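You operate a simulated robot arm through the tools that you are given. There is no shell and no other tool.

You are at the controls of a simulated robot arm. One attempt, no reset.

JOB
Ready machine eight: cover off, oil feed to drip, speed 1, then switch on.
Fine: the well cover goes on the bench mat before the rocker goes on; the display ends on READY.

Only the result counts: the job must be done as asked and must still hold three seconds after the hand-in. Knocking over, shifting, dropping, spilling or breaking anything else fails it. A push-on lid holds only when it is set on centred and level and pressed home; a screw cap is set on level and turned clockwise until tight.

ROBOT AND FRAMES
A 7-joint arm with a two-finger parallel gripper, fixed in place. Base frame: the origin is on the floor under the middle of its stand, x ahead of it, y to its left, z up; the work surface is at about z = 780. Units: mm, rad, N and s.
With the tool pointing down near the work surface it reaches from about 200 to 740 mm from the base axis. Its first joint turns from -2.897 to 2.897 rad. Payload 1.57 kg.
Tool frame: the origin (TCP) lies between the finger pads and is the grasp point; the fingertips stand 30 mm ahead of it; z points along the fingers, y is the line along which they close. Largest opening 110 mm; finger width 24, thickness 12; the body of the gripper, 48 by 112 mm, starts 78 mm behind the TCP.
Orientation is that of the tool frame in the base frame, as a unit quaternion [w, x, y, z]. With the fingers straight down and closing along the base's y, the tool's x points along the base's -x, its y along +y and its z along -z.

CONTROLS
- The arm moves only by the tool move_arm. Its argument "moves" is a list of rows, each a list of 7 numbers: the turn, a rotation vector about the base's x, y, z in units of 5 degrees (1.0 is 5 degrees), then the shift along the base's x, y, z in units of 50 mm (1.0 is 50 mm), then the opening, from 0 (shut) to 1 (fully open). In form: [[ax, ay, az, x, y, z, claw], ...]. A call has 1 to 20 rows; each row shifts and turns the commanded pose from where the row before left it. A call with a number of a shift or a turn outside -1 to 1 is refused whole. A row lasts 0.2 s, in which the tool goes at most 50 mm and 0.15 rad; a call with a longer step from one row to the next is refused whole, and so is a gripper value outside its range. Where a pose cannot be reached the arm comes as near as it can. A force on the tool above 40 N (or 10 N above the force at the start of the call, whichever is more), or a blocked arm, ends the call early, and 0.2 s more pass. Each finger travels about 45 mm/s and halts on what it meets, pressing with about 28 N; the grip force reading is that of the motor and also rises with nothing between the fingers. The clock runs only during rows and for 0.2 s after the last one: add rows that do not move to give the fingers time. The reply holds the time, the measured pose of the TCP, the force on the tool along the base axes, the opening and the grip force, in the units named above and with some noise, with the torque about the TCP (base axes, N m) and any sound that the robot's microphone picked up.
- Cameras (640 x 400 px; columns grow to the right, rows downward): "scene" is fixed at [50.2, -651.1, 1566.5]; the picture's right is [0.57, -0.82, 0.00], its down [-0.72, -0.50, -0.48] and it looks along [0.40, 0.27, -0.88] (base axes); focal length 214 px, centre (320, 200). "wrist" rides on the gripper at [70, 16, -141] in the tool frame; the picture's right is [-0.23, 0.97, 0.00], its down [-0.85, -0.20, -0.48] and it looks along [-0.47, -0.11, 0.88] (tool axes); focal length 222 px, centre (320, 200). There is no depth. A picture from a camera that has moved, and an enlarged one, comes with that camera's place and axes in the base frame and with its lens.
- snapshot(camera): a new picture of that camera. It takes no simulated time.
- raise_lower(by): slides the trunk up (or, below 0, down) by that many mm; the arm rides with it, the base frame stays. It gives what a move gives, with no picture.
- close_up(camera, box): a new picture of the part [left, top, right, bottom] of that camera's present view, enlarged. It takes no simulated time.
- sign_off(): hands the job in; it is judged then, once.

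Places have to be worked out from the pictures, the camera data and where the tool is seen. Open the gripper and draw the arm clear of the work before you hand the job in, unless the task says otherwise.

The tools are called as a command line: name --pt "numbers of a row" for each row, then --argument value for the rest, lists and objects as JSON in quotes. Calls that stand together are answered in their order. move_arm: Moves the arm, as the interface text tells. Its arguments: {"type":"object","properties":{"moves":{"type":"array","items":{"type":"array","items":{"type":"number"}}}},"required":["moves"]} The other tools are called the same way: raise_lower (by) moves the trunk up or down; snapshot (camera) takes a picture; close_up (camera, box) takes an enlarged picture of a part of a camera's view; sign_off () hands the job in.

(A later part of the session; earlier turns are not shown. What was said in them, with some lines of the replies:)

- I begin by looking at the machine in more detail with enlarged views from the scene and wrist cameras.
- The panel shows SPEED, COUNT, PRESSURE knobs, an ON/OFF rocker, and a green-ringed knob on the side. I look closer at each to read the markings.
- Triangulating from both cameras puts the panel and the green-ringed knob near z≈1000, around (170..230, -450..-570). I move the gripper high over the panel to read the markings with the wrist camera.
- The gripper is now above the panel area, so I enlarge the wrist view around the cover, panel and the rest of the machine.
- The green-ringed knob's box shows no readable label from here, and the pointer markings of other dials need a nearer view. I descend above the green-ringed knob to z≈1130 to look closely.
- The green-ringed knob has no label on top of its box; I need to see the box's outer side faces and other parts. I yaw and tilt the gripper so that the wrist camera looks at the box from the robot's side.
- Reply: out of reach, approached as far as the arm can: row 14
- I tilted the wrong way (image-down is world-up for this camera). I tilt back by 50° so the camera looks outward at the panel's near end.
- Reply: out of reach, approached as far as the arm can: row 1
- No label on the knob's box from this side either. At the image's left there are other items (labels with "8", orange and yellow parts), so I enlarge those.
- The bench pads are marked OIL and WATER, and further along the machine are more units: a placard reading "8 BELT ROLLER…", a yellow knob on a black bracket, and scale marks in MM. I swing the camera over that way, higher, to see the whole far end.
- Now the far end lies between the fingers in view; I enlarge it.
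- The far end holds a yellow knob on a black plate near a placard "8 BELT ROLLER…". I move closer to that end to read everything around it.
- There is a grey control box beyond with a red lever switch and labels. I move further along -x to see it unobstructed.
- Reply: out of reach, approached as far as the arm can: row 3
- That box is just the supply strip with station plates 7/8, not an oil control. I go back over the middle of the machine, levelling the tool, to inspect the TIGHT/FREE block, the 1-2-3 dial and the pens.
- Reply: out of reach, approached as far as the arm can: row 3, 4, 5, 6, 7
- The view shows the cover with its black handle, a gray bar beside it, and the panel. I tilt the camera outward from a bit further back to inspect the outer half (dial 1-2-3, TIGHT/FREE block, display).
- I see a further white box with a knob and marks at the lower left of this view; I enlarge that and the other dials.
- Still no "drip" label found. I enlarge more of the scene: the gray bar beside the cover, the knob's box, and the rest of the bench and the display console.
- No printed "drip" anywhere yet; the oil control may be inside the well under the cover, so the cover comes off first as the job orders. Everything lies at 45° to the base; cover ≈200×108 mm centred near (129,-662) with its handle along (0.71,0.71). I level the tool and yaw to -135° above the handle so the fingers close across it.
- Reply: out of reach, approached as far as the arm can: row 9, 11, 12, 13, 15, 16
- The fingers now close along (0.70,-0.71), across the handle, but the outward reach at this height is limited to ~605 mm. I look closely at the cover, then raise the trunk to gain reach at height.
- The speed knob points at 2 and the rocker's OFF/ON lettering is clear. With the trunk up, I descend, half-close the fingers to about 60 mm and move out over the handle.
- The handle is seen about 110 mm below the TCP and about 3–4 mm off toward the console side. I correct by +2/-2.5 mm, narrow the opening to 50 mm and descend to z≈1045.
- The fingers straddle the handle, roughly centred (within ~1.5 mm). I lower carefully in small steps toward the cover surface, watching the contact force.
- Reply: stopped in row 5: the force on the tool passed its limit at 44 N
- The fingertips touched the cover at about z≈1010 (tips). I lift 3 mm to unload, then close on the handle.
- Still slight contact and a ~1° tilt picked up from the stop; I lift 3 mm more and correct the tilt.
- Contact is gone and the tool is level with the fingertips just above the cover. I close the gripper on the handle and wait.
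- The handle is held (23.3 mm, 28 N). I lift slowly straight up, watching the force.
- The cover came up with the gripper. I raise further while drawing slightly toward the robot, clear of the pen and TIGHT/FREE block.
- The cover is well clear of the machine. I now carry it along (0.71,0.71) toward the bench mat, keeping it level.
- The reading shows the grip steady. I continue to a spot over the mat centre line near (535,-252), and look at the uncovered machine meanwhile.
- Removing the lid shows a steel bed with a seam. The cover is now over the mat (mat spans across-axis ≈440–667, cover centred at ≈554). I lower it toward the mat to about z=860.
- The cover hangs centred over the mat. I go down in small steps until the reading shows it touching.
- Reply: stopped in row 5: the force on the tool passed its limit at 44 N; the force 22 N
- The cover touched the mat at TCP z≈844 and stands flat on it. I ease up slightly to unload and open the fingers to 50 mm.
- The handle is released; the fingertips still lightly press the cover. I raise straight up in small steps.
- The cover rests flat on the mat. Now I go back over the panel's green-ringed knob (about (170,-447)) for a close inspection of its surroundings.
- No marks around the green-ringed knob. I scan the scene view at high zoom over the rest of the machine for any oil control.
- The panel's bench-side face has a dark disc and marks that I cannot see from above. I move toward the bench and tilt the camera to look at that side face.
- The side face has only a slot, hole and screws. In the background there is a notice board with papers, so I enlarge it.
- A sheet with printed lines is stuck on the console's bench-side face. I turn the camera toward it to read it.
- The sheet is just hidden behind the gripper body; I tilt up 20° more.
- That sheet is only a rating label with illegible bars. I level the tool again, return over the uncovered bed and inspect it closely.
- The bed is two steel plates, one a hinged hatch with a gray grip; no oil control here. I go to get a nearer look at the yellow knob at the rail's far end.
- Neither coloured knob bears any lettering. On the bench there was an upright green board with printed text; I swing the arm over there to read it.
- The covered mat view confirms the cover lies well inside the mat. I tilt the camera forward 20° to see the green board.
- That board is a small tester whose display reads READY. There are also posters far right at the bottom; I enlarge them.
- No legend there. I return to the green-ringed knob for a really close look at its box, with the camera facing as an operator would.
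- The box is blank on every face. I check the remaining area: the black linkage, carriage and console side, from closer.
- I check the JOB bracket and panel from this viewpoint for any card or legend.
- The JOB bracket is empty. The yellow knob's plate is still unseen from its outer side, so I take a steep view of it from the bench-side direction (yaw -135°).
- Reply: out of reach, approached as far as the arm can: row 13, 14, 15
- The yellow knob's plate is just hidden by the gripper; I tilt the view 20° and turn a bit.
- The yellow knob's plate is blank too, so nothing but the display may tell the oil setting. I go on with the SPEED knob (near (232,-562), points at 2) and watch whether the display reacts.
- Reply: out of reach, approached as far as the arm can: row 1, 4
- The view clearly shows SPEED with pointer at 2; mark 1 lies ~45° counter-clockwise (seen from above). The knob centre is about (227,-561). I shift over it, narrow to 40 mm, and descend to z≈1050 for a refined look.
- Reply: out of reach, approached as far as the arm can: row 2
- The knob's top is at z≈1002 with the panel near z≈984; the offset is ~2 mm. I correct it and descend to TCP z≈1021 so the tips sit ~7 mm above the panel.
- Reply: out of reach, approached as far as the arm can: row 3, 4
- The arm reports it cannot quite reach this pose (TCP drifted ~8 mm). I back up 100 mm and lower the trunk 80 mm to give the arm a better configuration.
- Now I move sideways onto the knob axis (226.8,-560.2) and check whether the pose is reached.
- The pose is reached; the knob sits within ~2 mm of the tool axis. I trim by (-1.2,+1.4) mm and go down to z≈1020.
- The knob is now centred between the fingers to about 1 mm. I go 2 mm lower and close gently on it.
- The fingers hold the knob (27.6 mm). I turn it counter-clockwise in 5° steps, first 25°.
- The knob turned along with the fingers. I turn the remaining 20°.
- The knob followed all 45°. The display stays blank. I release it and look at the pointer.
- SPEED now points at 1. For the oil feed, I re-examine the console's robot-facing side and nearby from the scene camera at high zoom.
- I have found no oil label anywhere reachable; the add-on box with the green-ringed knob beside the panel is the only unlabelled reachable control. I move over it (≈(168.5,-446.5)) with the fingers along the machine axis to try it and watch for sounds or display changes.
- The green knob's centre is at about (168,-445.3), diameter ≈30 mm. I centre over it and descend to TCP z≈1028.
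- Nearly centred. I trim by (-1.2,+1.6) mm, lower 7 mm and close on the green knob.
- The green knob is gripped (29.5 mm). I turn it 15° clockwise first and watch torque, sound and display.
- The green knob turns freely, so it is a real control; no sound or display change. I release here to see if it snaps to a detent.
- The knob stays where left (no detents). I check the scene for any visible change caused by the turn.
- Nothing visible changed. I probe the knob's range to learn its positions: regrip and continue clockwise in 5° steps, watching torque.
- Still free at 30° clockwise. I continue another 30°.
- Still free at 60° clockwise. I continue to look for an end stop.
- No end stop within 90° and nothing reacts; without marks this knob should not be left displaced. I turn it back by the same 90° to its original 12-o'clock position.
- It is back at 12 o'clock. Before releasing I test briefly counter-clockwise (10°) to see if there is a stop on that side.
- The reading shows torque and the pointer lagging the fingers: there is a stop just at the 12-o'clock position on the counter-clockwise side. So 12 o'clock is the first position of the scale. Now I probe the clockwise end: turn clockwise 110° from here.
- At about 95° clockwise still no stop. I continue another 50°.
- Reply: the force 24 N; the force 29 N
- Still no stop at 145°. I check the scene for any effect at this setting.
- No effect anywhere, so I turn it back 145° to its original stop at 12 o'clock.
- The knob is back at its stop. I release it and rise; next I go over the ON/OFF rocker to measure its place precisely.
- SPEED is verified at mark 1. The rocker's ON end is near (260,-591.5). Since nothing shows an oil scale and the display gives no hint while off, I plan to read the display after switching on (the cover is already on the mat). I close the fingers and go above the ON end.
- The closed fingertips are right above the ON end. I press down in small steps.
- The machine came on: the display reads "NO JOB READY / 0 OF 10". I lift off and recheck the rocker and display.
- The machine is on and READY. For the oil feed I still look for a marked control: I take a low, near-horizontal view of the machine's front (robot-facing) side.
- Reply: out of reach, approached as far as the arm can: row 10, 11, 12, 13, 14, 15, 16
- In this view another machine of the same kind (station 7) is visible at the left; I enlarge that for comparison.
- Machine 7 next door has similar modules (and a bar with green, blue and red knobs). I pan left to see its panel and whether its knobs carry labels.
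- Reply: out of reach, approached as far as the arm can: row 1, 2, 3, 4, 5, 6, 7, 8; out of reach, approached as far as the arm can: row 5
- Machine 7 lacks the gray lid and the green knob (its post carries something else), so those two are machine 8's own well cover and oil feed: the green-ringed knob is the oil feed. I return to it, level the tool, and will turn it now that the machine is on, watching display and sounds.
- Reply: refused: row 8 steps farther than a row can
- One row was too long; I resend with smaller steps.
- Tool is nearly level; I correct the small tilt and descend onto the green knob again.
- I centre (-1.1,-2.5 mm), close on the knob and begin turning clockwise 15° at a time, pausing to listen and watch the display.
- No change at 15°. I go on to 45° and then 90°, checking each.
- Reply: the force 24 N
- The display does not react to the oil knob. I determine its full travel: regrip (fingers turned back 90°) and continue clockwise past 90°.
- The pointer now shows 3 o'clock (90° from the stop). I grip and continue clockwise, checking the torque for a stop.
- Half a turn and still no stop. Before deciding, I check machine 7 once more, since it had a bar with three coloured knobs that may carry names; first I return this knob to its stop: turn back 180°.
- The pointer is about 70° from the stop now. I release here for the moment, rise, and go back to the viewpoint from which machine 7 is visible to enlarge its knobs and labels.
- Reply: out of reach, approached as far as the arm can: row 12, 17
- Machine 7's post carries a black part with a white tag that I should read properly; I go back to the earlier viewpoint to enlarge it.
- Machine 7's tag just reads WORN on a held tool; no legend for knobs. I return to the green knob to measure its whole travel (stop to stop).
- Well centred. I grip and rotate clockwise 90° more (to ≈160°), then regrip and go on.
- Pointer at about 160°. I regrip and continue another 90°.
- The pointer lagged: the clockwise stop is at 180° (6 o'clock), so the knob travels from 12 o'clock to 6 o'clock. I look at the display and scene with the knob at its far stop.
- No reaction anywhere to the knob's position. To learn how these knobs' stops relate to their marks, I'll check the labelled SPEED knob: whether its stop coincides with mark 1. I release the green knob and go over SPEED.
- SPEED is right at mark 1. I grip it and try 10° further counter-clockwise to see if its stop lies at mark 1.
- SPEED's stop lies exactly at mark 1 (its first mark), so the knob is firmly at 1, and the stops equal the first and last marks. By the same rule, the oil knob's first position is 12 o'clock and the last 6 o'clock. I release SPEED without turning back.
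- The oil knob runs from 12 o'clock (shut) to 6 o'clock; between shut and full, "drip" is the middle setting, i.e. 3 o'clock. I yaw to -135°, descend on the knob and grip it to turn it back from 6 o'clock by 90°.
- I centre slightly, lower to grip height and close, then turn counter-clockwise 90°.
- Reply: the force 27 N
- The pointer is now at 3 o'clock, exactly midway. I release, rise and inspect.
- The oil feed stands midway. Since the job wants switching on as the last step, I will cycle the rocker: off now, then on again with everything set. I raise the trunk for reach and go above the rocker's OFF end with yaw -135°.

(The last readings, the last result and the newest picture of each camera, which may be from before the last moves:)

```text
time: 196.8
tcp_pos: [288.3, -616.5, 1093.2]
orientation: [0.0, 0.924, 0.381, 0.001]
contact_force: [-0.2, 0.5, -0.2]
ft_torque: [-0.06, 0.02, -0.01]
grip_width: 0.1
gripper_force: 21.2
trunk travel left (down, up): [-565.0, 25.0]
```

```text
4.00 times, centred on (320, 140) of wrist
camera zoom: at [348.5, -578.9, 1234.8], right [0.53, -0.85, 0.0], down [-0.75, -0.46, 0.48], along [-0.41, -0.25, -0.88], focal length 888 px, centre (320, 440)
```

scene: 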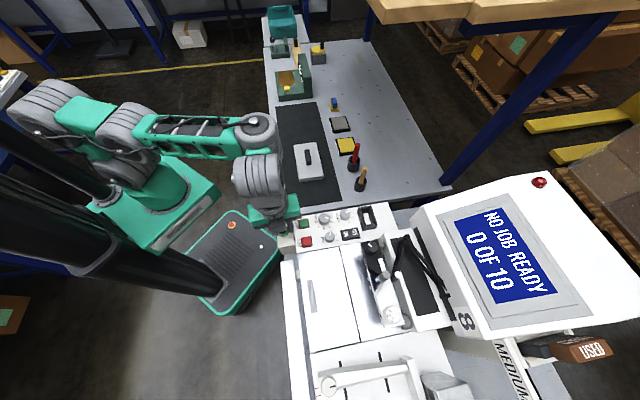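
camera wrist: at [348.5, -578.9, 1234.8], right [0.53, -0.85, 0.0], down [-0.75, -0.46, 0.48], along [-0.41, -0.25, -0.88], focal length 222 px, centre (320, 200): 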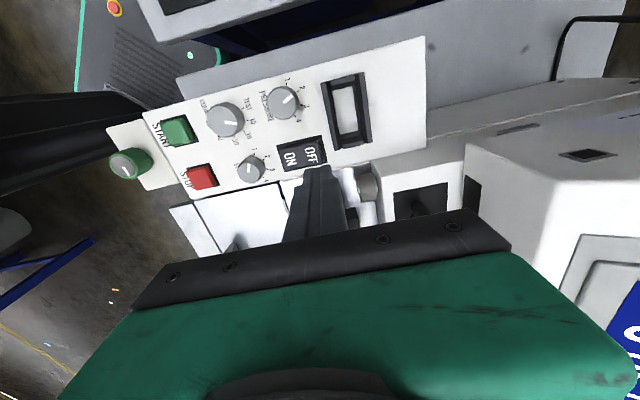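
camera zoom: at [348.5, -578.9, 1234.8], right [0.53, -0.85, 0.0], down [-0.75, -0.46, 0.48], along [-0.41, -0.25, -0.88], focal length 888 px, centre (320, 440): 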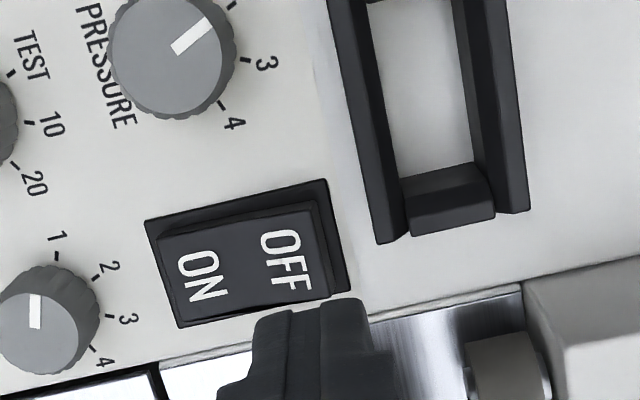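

The OFF end lies about 6 mm toward the robot from under the tips. I shift there (clear of the JOB bracket) and press in small steps.

move_arm --pt "0 0 0 -0.09 0.09 -0.4 0" --pt "0 0 0 0 0 -0.5 0" --pt "0 0 0 0 0 -0.2 0" --pt "0 0 0 0 0 0 0"

close_up --camera "wrist" --box '[240, 110, 400, 210]'

```text
time: 197.8
tcp_pos: [283.0, -611.4, 1038.7]
orientation: [0.0, 0.924, 0.382, 0.001]
contact_force: [0.0, 0.2, -0.3]
ft_torque: [-0.04, 0.0, 0.0]
grip_width: 0.3
gripper_force: 21.4
trunk travel left (down, up): [-565.0, 25.0]
```

```text
4.00 times, centred on (320, 160) of wrist
camera zoom: at [343.7, -573.8, 1179.2], right [0.53, -0.85, 0.0], down [-0.75, -0.46, 0.48], along [-0.41, -0.25, -0.88], focal length 888 px, centre (320, 360)
```

zoom: 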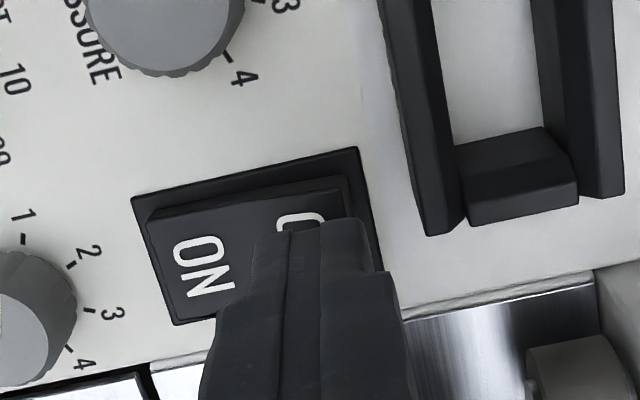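

move_arm --pt "0 0 0 0 0 -0.14 0" --pt "0 0 0 0 0 -0.06 0" --pt "0 0 0 0 0 -0.06 0" --pt "0 0 0 0 0 -0.06 0" --pt "0 0 0 0 0 -0.04 0"

close_up --camera "scene" --box '[420, 180, 620, 305]'

```text
time: 199.0
tcp_pos: [283.4, -612.1, 1021.4]
orientation: [0.002, 0.924, 0.383, 0.0]
contact_force: [0.3, 0.1, 15.5]
ft_torque: [0.1, 0.08, -0.03]
grip_width: 0.0
gripper_force: 21.9
trunk travel left (down, up): [-565.0, 25.0]
```

```text
3.20 times, centred on (520, 242) of scene
camera zoom: at [50.2, -651.1, 1566.5], right [0.57, -0.82, 0.0], down [-0.72, -0.5, -0.48], along [0.4, 0.27, -0.88], focal length 686 px, centre (-320, 64)
```

zoom: 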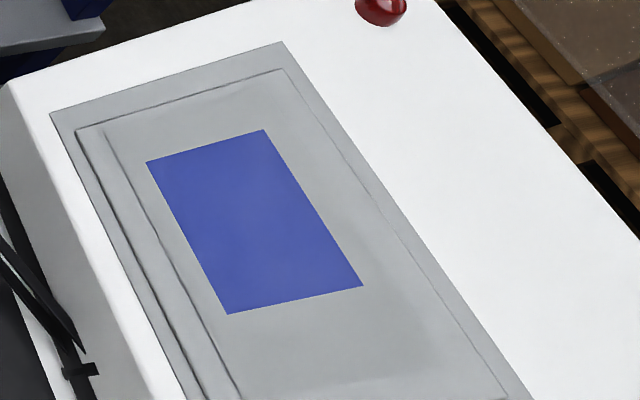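

The machine is off again. Now with cover on mat, oil at the middle setting and speed at 1, I lift, move to the ON end and press it.

move_arm --pt "0 0 0 0 0 0.2 0" --pt "0 0 0 0 0 0.3 0" --pt "0 0 0 -0.23 0.21 0 0" --pt "0 0 0 -0.23 0.21 0 0" --pt "0 0 0 0 0 0 0"

close_up --camera "wrist" --box '[240, 110, 400, 210]'

```text
time: 200.2
tcp_pos: [261.0, -591.1, 1042.7]
orientation: [-0.001, 0.924, 0.382, 0.001]
contact_force: [0.2, -0.6, -0.5]
ft_torque: [-0.01, 0.02, 0.01]
grip_width: 0.2
gripper_force: 21.1
trunk travel left (down, up): [-565.0, 25.0]
```

```text
4.00 times, centred on (320, 160) of wrist
camera zoom: at [321.7, -553.9, 1184.5], right [0.53, -0.85, 0.0], down [-0.75, -0.46, 0.48], along [-0.41, -0.25, -0.88], focal length 888 px, centre (320, 360)
```

zoom: 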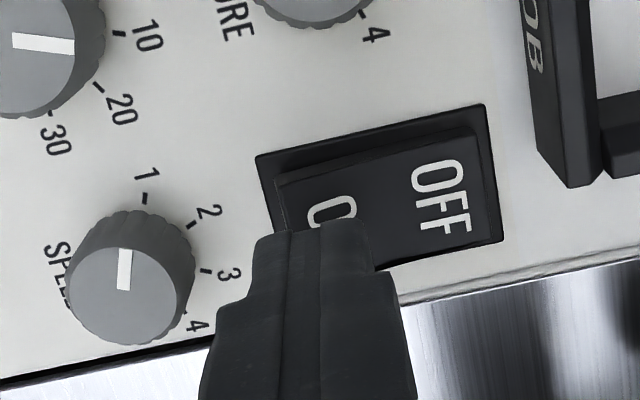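

move_arm --pt "0 0 0 0 0 -0.2 0" --pt "0 0 0 0 0 -0.08 0" --pt "0 0 0 0 0 -0.06 0" --pt "0 0 0 0 0 -0.06 0" --pt "0 0 0 0 0 -0.04 0"

close_up --camera "scene" --box '[420, 180, 620, 305]'

```text
time: 201.4
tcp_pos: [260.5, -590.1, 1020.9]
orientation: [0.001, 0.924, 0.382, 0.002]
contact_force: [0.3, 1.2, 2.8]
ft_torque: [0.0, -0.04, 0.01]
grip_width: 0.1
gripper_force: 21.6
trunk travel left (down, up): [-565.0, 25.0]
```

```text
3.20 times, centred on (520, 242) of scene
camera zoom: at [50.2, -651.1, 1566.5], right [0.57, -0.82, 0.0], down [-0.72, -0.5, -0.48], along [0.4, 0.27, -0.88], focal length 686 px, centre (-320, 64)
```

zoom: 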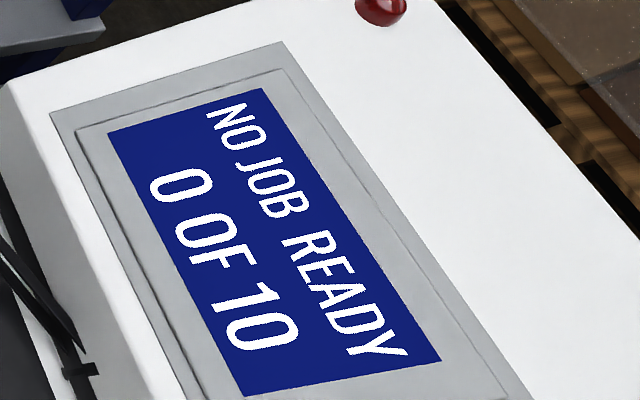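

The display is on READY again. I lift clear and check the panel and rocker.

move_arm --pt "0 0 0 0 0 -0.03 0" --pt "0 0 0 0 0 0.2 0" --pt "0 0 0 0 0 0.6 0" --pt "0 0 0 -0.3 0.3 0.8 0.2" --pt "0 0 0 -0.5 0.5 0.3 0.5" --pt "0 0 0 -0.5 0.5 0 0.5"

snapshot --camera "scene"

close_up --camera "scene" --box '[270, 195, 430, 295]'

snapshot --camera "wrist"

```text
time: 202.8
tcp_pos: [194.2, -527.8, 1115.5]
orientation: [-0.001, 0.924, 0.383, 0.001]
contact_force: [-0.8, 0.5, 1.2]
ft_torque: [-0.05, -0.01, 0.0]
grip_width: 54.7
gripper_force: 0.1
trunk travel left (down, up): [-565.0, 25.0]
```

```text
taken
```

scene: 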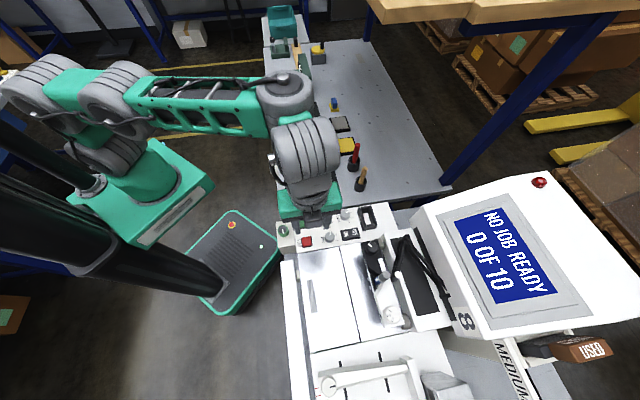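

```text
4.00 times, centred on (350, 245) of scene
camera zoom: at [50.2, -651.1, 1566.5], right [0.57, -0.82, 0.0], down [-0.72, -0.5, -0.48], along [0.4, 0.27, -0.88], focal length 858 px, centre (200, 20)
```

zoom: 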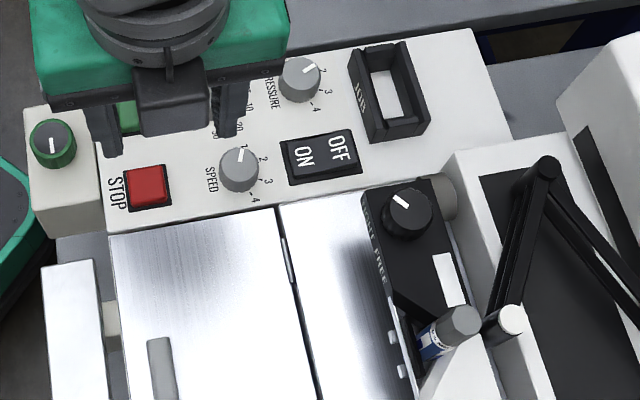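

```text
taken
camera wrist: at [254.5, -489.7, 1257.2], right [0.53, -0.85, 0.0], down [-0.75, -0.46, 0.48], along [-0.4, -0.25, -0.88], focal length 222 px, centre (320, 200)
```

wrist: 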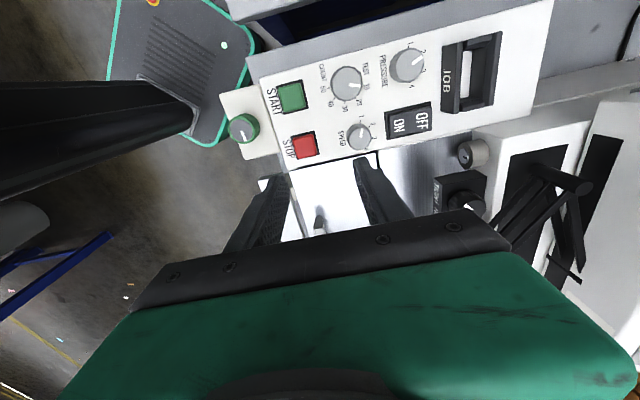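

All set on the panel. For a last check on the oil knob's surroundings, I enlarge its box from this angle too.

close_up --camera "wrist" --box '[210, 85, 290, 165]'

close_up --camera "scene" --box '[272, 218, 304, 258]'

```text
5.00 times, centred on (250, 125) of wrist
camera zoom: at [254.5, -489.7, 1257.2], right [0.53, -0.85, 0.0], down [-0.75, -0.46, 0.48], along [-0.4, -0.25, -0.88], focal length 1111 px, centre (670, 575)
```

zoom: 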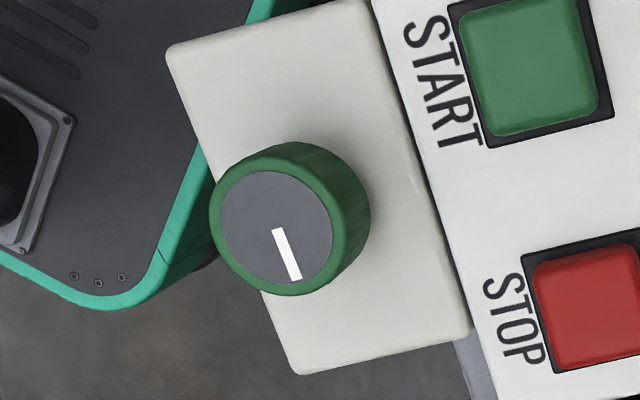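

```text
10.00 times, centred on (288, 238) of scene
camera zoom: at [50.2, -651.1, 1566.5], right [0.57, -0.82, 0.0], down [-0.72, -0.5, -0.48], along [0.4, 0.27, -0.88], focal length 2145 px, centre (640, -180)
```

zoom: 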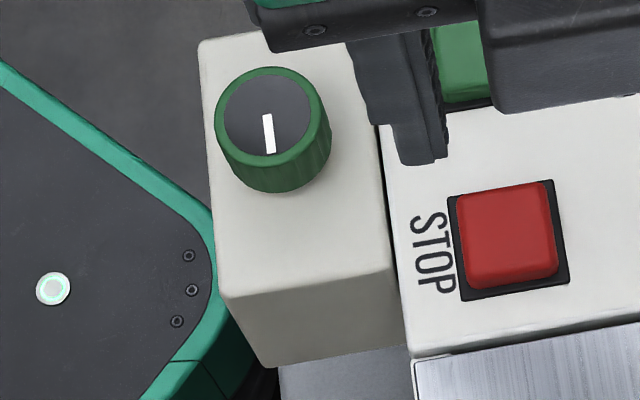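

The setting is final: cover on the mat, oil feed at the middle (drip) position, SPEED at 1, rocker on, display READY. I open the gripper and draw the arm up and away from the machine.

move_arm --pt "0 0 0 0 0.3 0.8 0.6" --pt "0 0 0 0 0.5 0.7 0.8" --pt "0 0 0 0 0.6 0.6 1" --pt "0 0 0 0 0.8 0.3 1" --pt "0 0 0 0 0.9 0 1" --pt "0 0 0 0 0.9 0 1" --pt "0 0 0 0 0.9 0 1" --pt "0 0 0 0 0 0 1"

snapshot --camera "scene"

close_up --camera "scene" --box '[260, 90, 420, 190]'

close_up --camera "scene" --box '[270, 195, 430, 295]'

```text
time: 204.6
tcp_pos: [197.1, -281.8, 1234.8]
orientation: [0.0, 0.924, 0.383, 0.001]
contact_force: [-0.8, 0.4, 0.3]
ft_torque: [-0.04, 0.03, -0.01]
grip_width: 110.0
gripper_force: 0.0
trunk travel left (down, up): [-565.0, 25.0]
```

```text
taken
```

scene: 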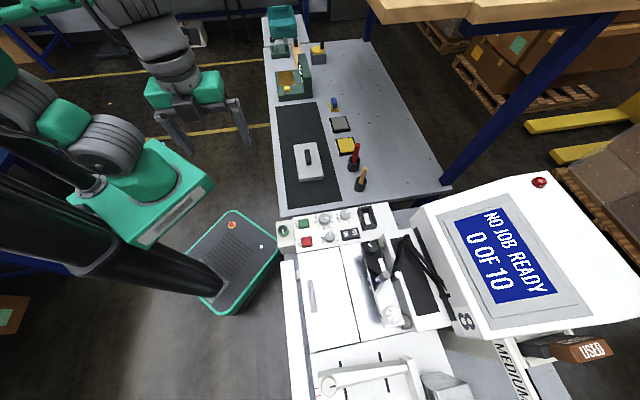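

```text
4.00 times, centred on (340, 140) of scene
camera zoom: at [50.2, -651.1, 1566.5], right [0.57, -0.82, 0.0], down [-0.72, -0.5, -0.48], along [0.4, 0.27, -0.88], focal length 858 px, centre (240, 440)
```

zoom: 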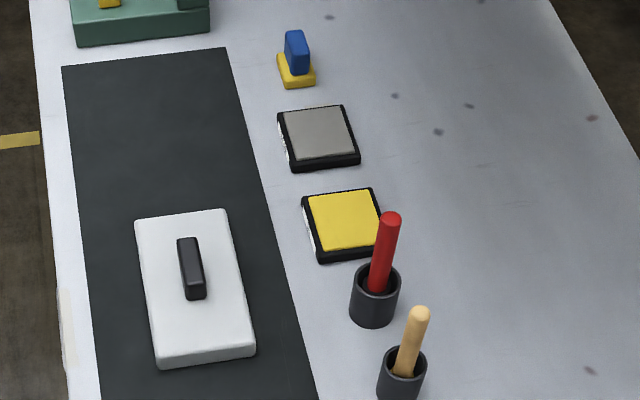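

```text
4.00 times, centred on (350, 245) of scene
camera zoom: at [50.2, -651.1, 1566.5], right [0.57, -0.82, 0.0], down [-0.72, -0.5, -0.48], along [0.4, 0.27, -0.88], focal length 858 px, centre (200, 20)
```

zoom: 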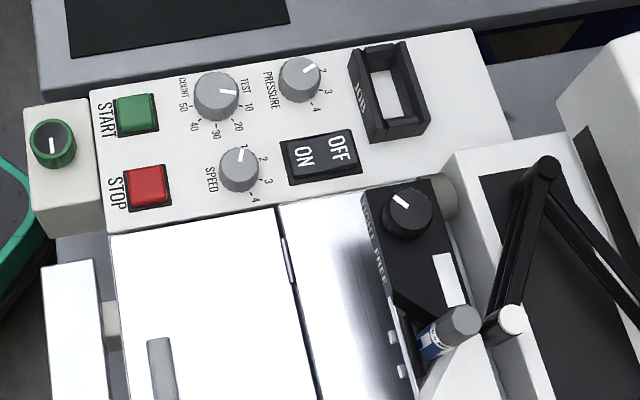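

Before handing in, I use the remaining freedom to look for a wall chart about the oil setting: I turn the camera toward the area behind the machine, near horizontal.

move_arm --pt "0 0 1 0 0 0 1" --pt "0 0 1 0 0 0 1" --pt "0 0 1 0 0 0 1" --pt "0 0 1 0 0 0 1" --pt "0 0 1 0 0 0 1" --pt "0 0 1 0 0 0 1" --pt "0 0 1 0 0 0 1" --pt "0 0 1 0 0 0 1" --pt "0 0 1 0 0 0 1" --pt "0 0 1 0 0 0 1" --pt "0 0 1 0 0 0 1" --pt "0 0 1 0 0 0 1" --pt "0 0 1 0 0 0 1" --pt "0 0 1 0 0 0 1" --pt "0 0 1 0 0 0 1" --pt "0 0 1 0 0 0 1" --pt "0 0 1 0 0 0 1" --pt "0 0 1 0 0 0 1"

move_arm --pt "-0.85 -0.53 0 0.1 -0.1 0 1" --pt "-0.85 -0.53 0 0.1 -0.1 0 1" --pt "-0.85 -0.53 0 0.1 -0.1 0 1" --pt "-0.85 -0.53 0 0.1 -0.1 0 1" --pt "-0.85 -0.53 0 0.1 -0.1 0 1" --pt "-0.85 -0.53 0 0.1 -0.1 0 1" --pt "-0.85 -0.53 0 0.1 -0.1 0 1" --pt "-0.85 -0.53 0 0.1 -0.1 0 1" --pt "-0.85 -0.53 0 0.1 -0.1 0 1" --pt "-0.85 -0.53 0 0.1 -0.1 0 1" --pt "-0.85 -0.53 0 0.1 -0.1 0 1" --pt "-0.85 -0.53 0 0.1 -0.1 0 1" --pt "-0.85 -0.53 0 0.1 -0.1 0 1"

snapshot --camera "wrist"

```text
time: 208.4
tcp_pos: [194.6, -281.7, 1234.7]
orientation: [0.0, 0.382, 0.924, 0.0]
contact_force: [0.1, 0.5, 0.5]
ft_torque: [-0.03, -0.02, -0.02]
grip_width: 109.9
gripper_force: 0.0
trunk travel left (down, up): [-565.0, 25.0]
```

```text
time: 210.2
tcp_pos: [204.3, -341.9, 1172.3]
orientation: [0.216, 0.416, 0.869, -0.158]
contact_force: [-0.7, -1.0, -1.1]
ft_torque: [-0.05, -0.07, 0.0]
grip_width: 110.1
gripper_force: 0.1
trunk travel left (down, up): [-565.0, 25.0]
stopped in row 9: the arm was blocked; the commanded pose is now the measured one
```

```text
taken
camera wrist: at [143.4, -222.5, 1257.5], right [0.9, 0.44, 0.02], down [0.2, -0.46, 0.86], along [0.39, -0.77, -0.51], focal length 222 px, centre (320, 200)
```

wrist: 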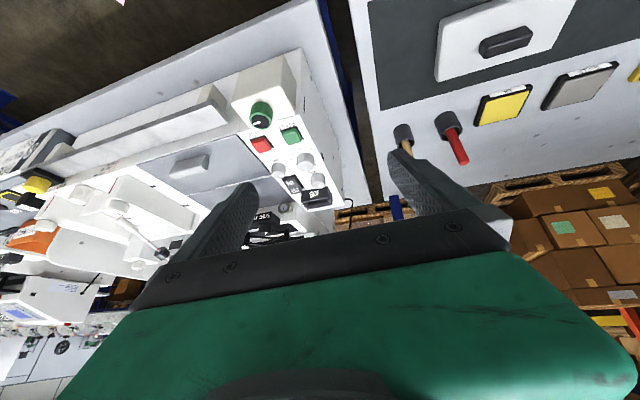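

The arm met its own limit here, and no chart is visible, only pallets and racks. I check the scene, then level the tool and park the arm clear.

snapshot --camera "scene"

move_arm --pt "0.85 0.5 0 0 0.3 0.2 1" --pt "0.85 0.5 0 0 0.3 0.2 1" --pt "0.85 0.5 0 0 0.3 0.2 1" --pt "0.85 0.5 0 0 0.2 0.2 1" --pt "0.85 0.5 0 0 0.1 0.2 1" --pt "0.85 0.5 0 0 0 0.2 1"

snapshot --camera "scene"

```text
taken
```

scene: 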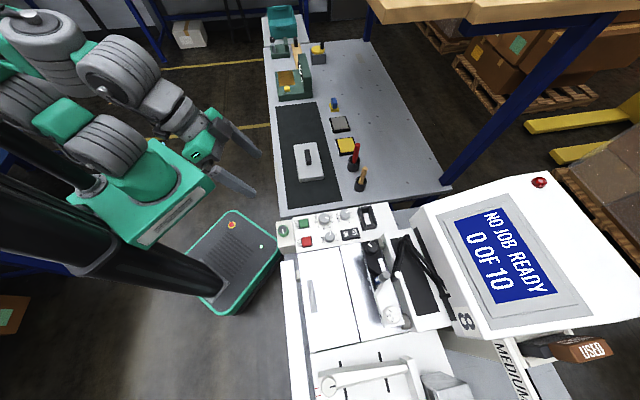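

```text
time: 211.6
tcp_pos: [226.3, -271.4, 1232.7]
orientation: [0.015, 0.402, 0.915, -0.001]
contact_force: [0.3, 0.2, 0.4]
ft_torque: [0.01, -0.02, -0.03]
grip_width: 110.0
gripper_force: 0.0
trunk travel left (down, up): [-565.0, 25.0]
```

```text
taken
```

scene: 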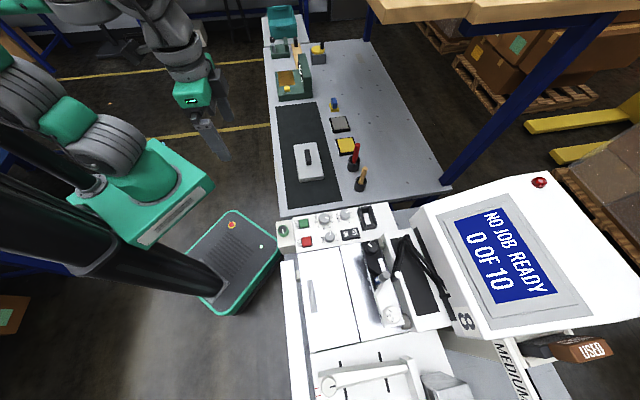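

Everything holds: the cover lies flat on the mat, the oil knob points midway, SPEED is at 1, the rocker is on and the display reads READY, with the gripper open and the arm clear. I hand the job in.

sign_off

```text
The job is handed in.
```

I handed in machine eight, but the oil-feed setting is a guess I could not confirm. The other three steps read as done in the last pictures.

| Step | State at hand-in |
|---|---|
| Well cover | Lying flat, well inside the bench mat. It went there before the rocker was switched on. |
| Oil feed | The green-ringed knob on the box beside the panel, set at 3 o'clock. **Unconfirmed.** |
| Speed | On 1, against the knob's end stop. |
| Rocker and display | Rocker on; the display reads "NO JOB READY / 0 OF 10". |

**Oil feed:** nothing I could see on the machine is marked "oil" or "drip".
- **Which knob:** I chose the green-ringed one because it is the only unlabelled control within easy reach. Machine 7 next to it does not have one. A yellow knob at the far end of the rail is also unmarked, and I did not touch it.
- **Which position:** the knob turns from 12 to 6 o'clock with no marks or clicks. I took 12 as shut and 6 as full, and set it midway as drip. The display did not react at any position.

**Rocker order:** I first switched the machine on before setting the oil, to see whether the display would show anything. After setting the oil I switched it off and on again, so the final switch-on came last.

While searching I turned the oil knob through its full travel several times and tried the speed knob against its stop. The last pictures show nothing else on the bench or machine moved. The arm was clear with the gripper open.
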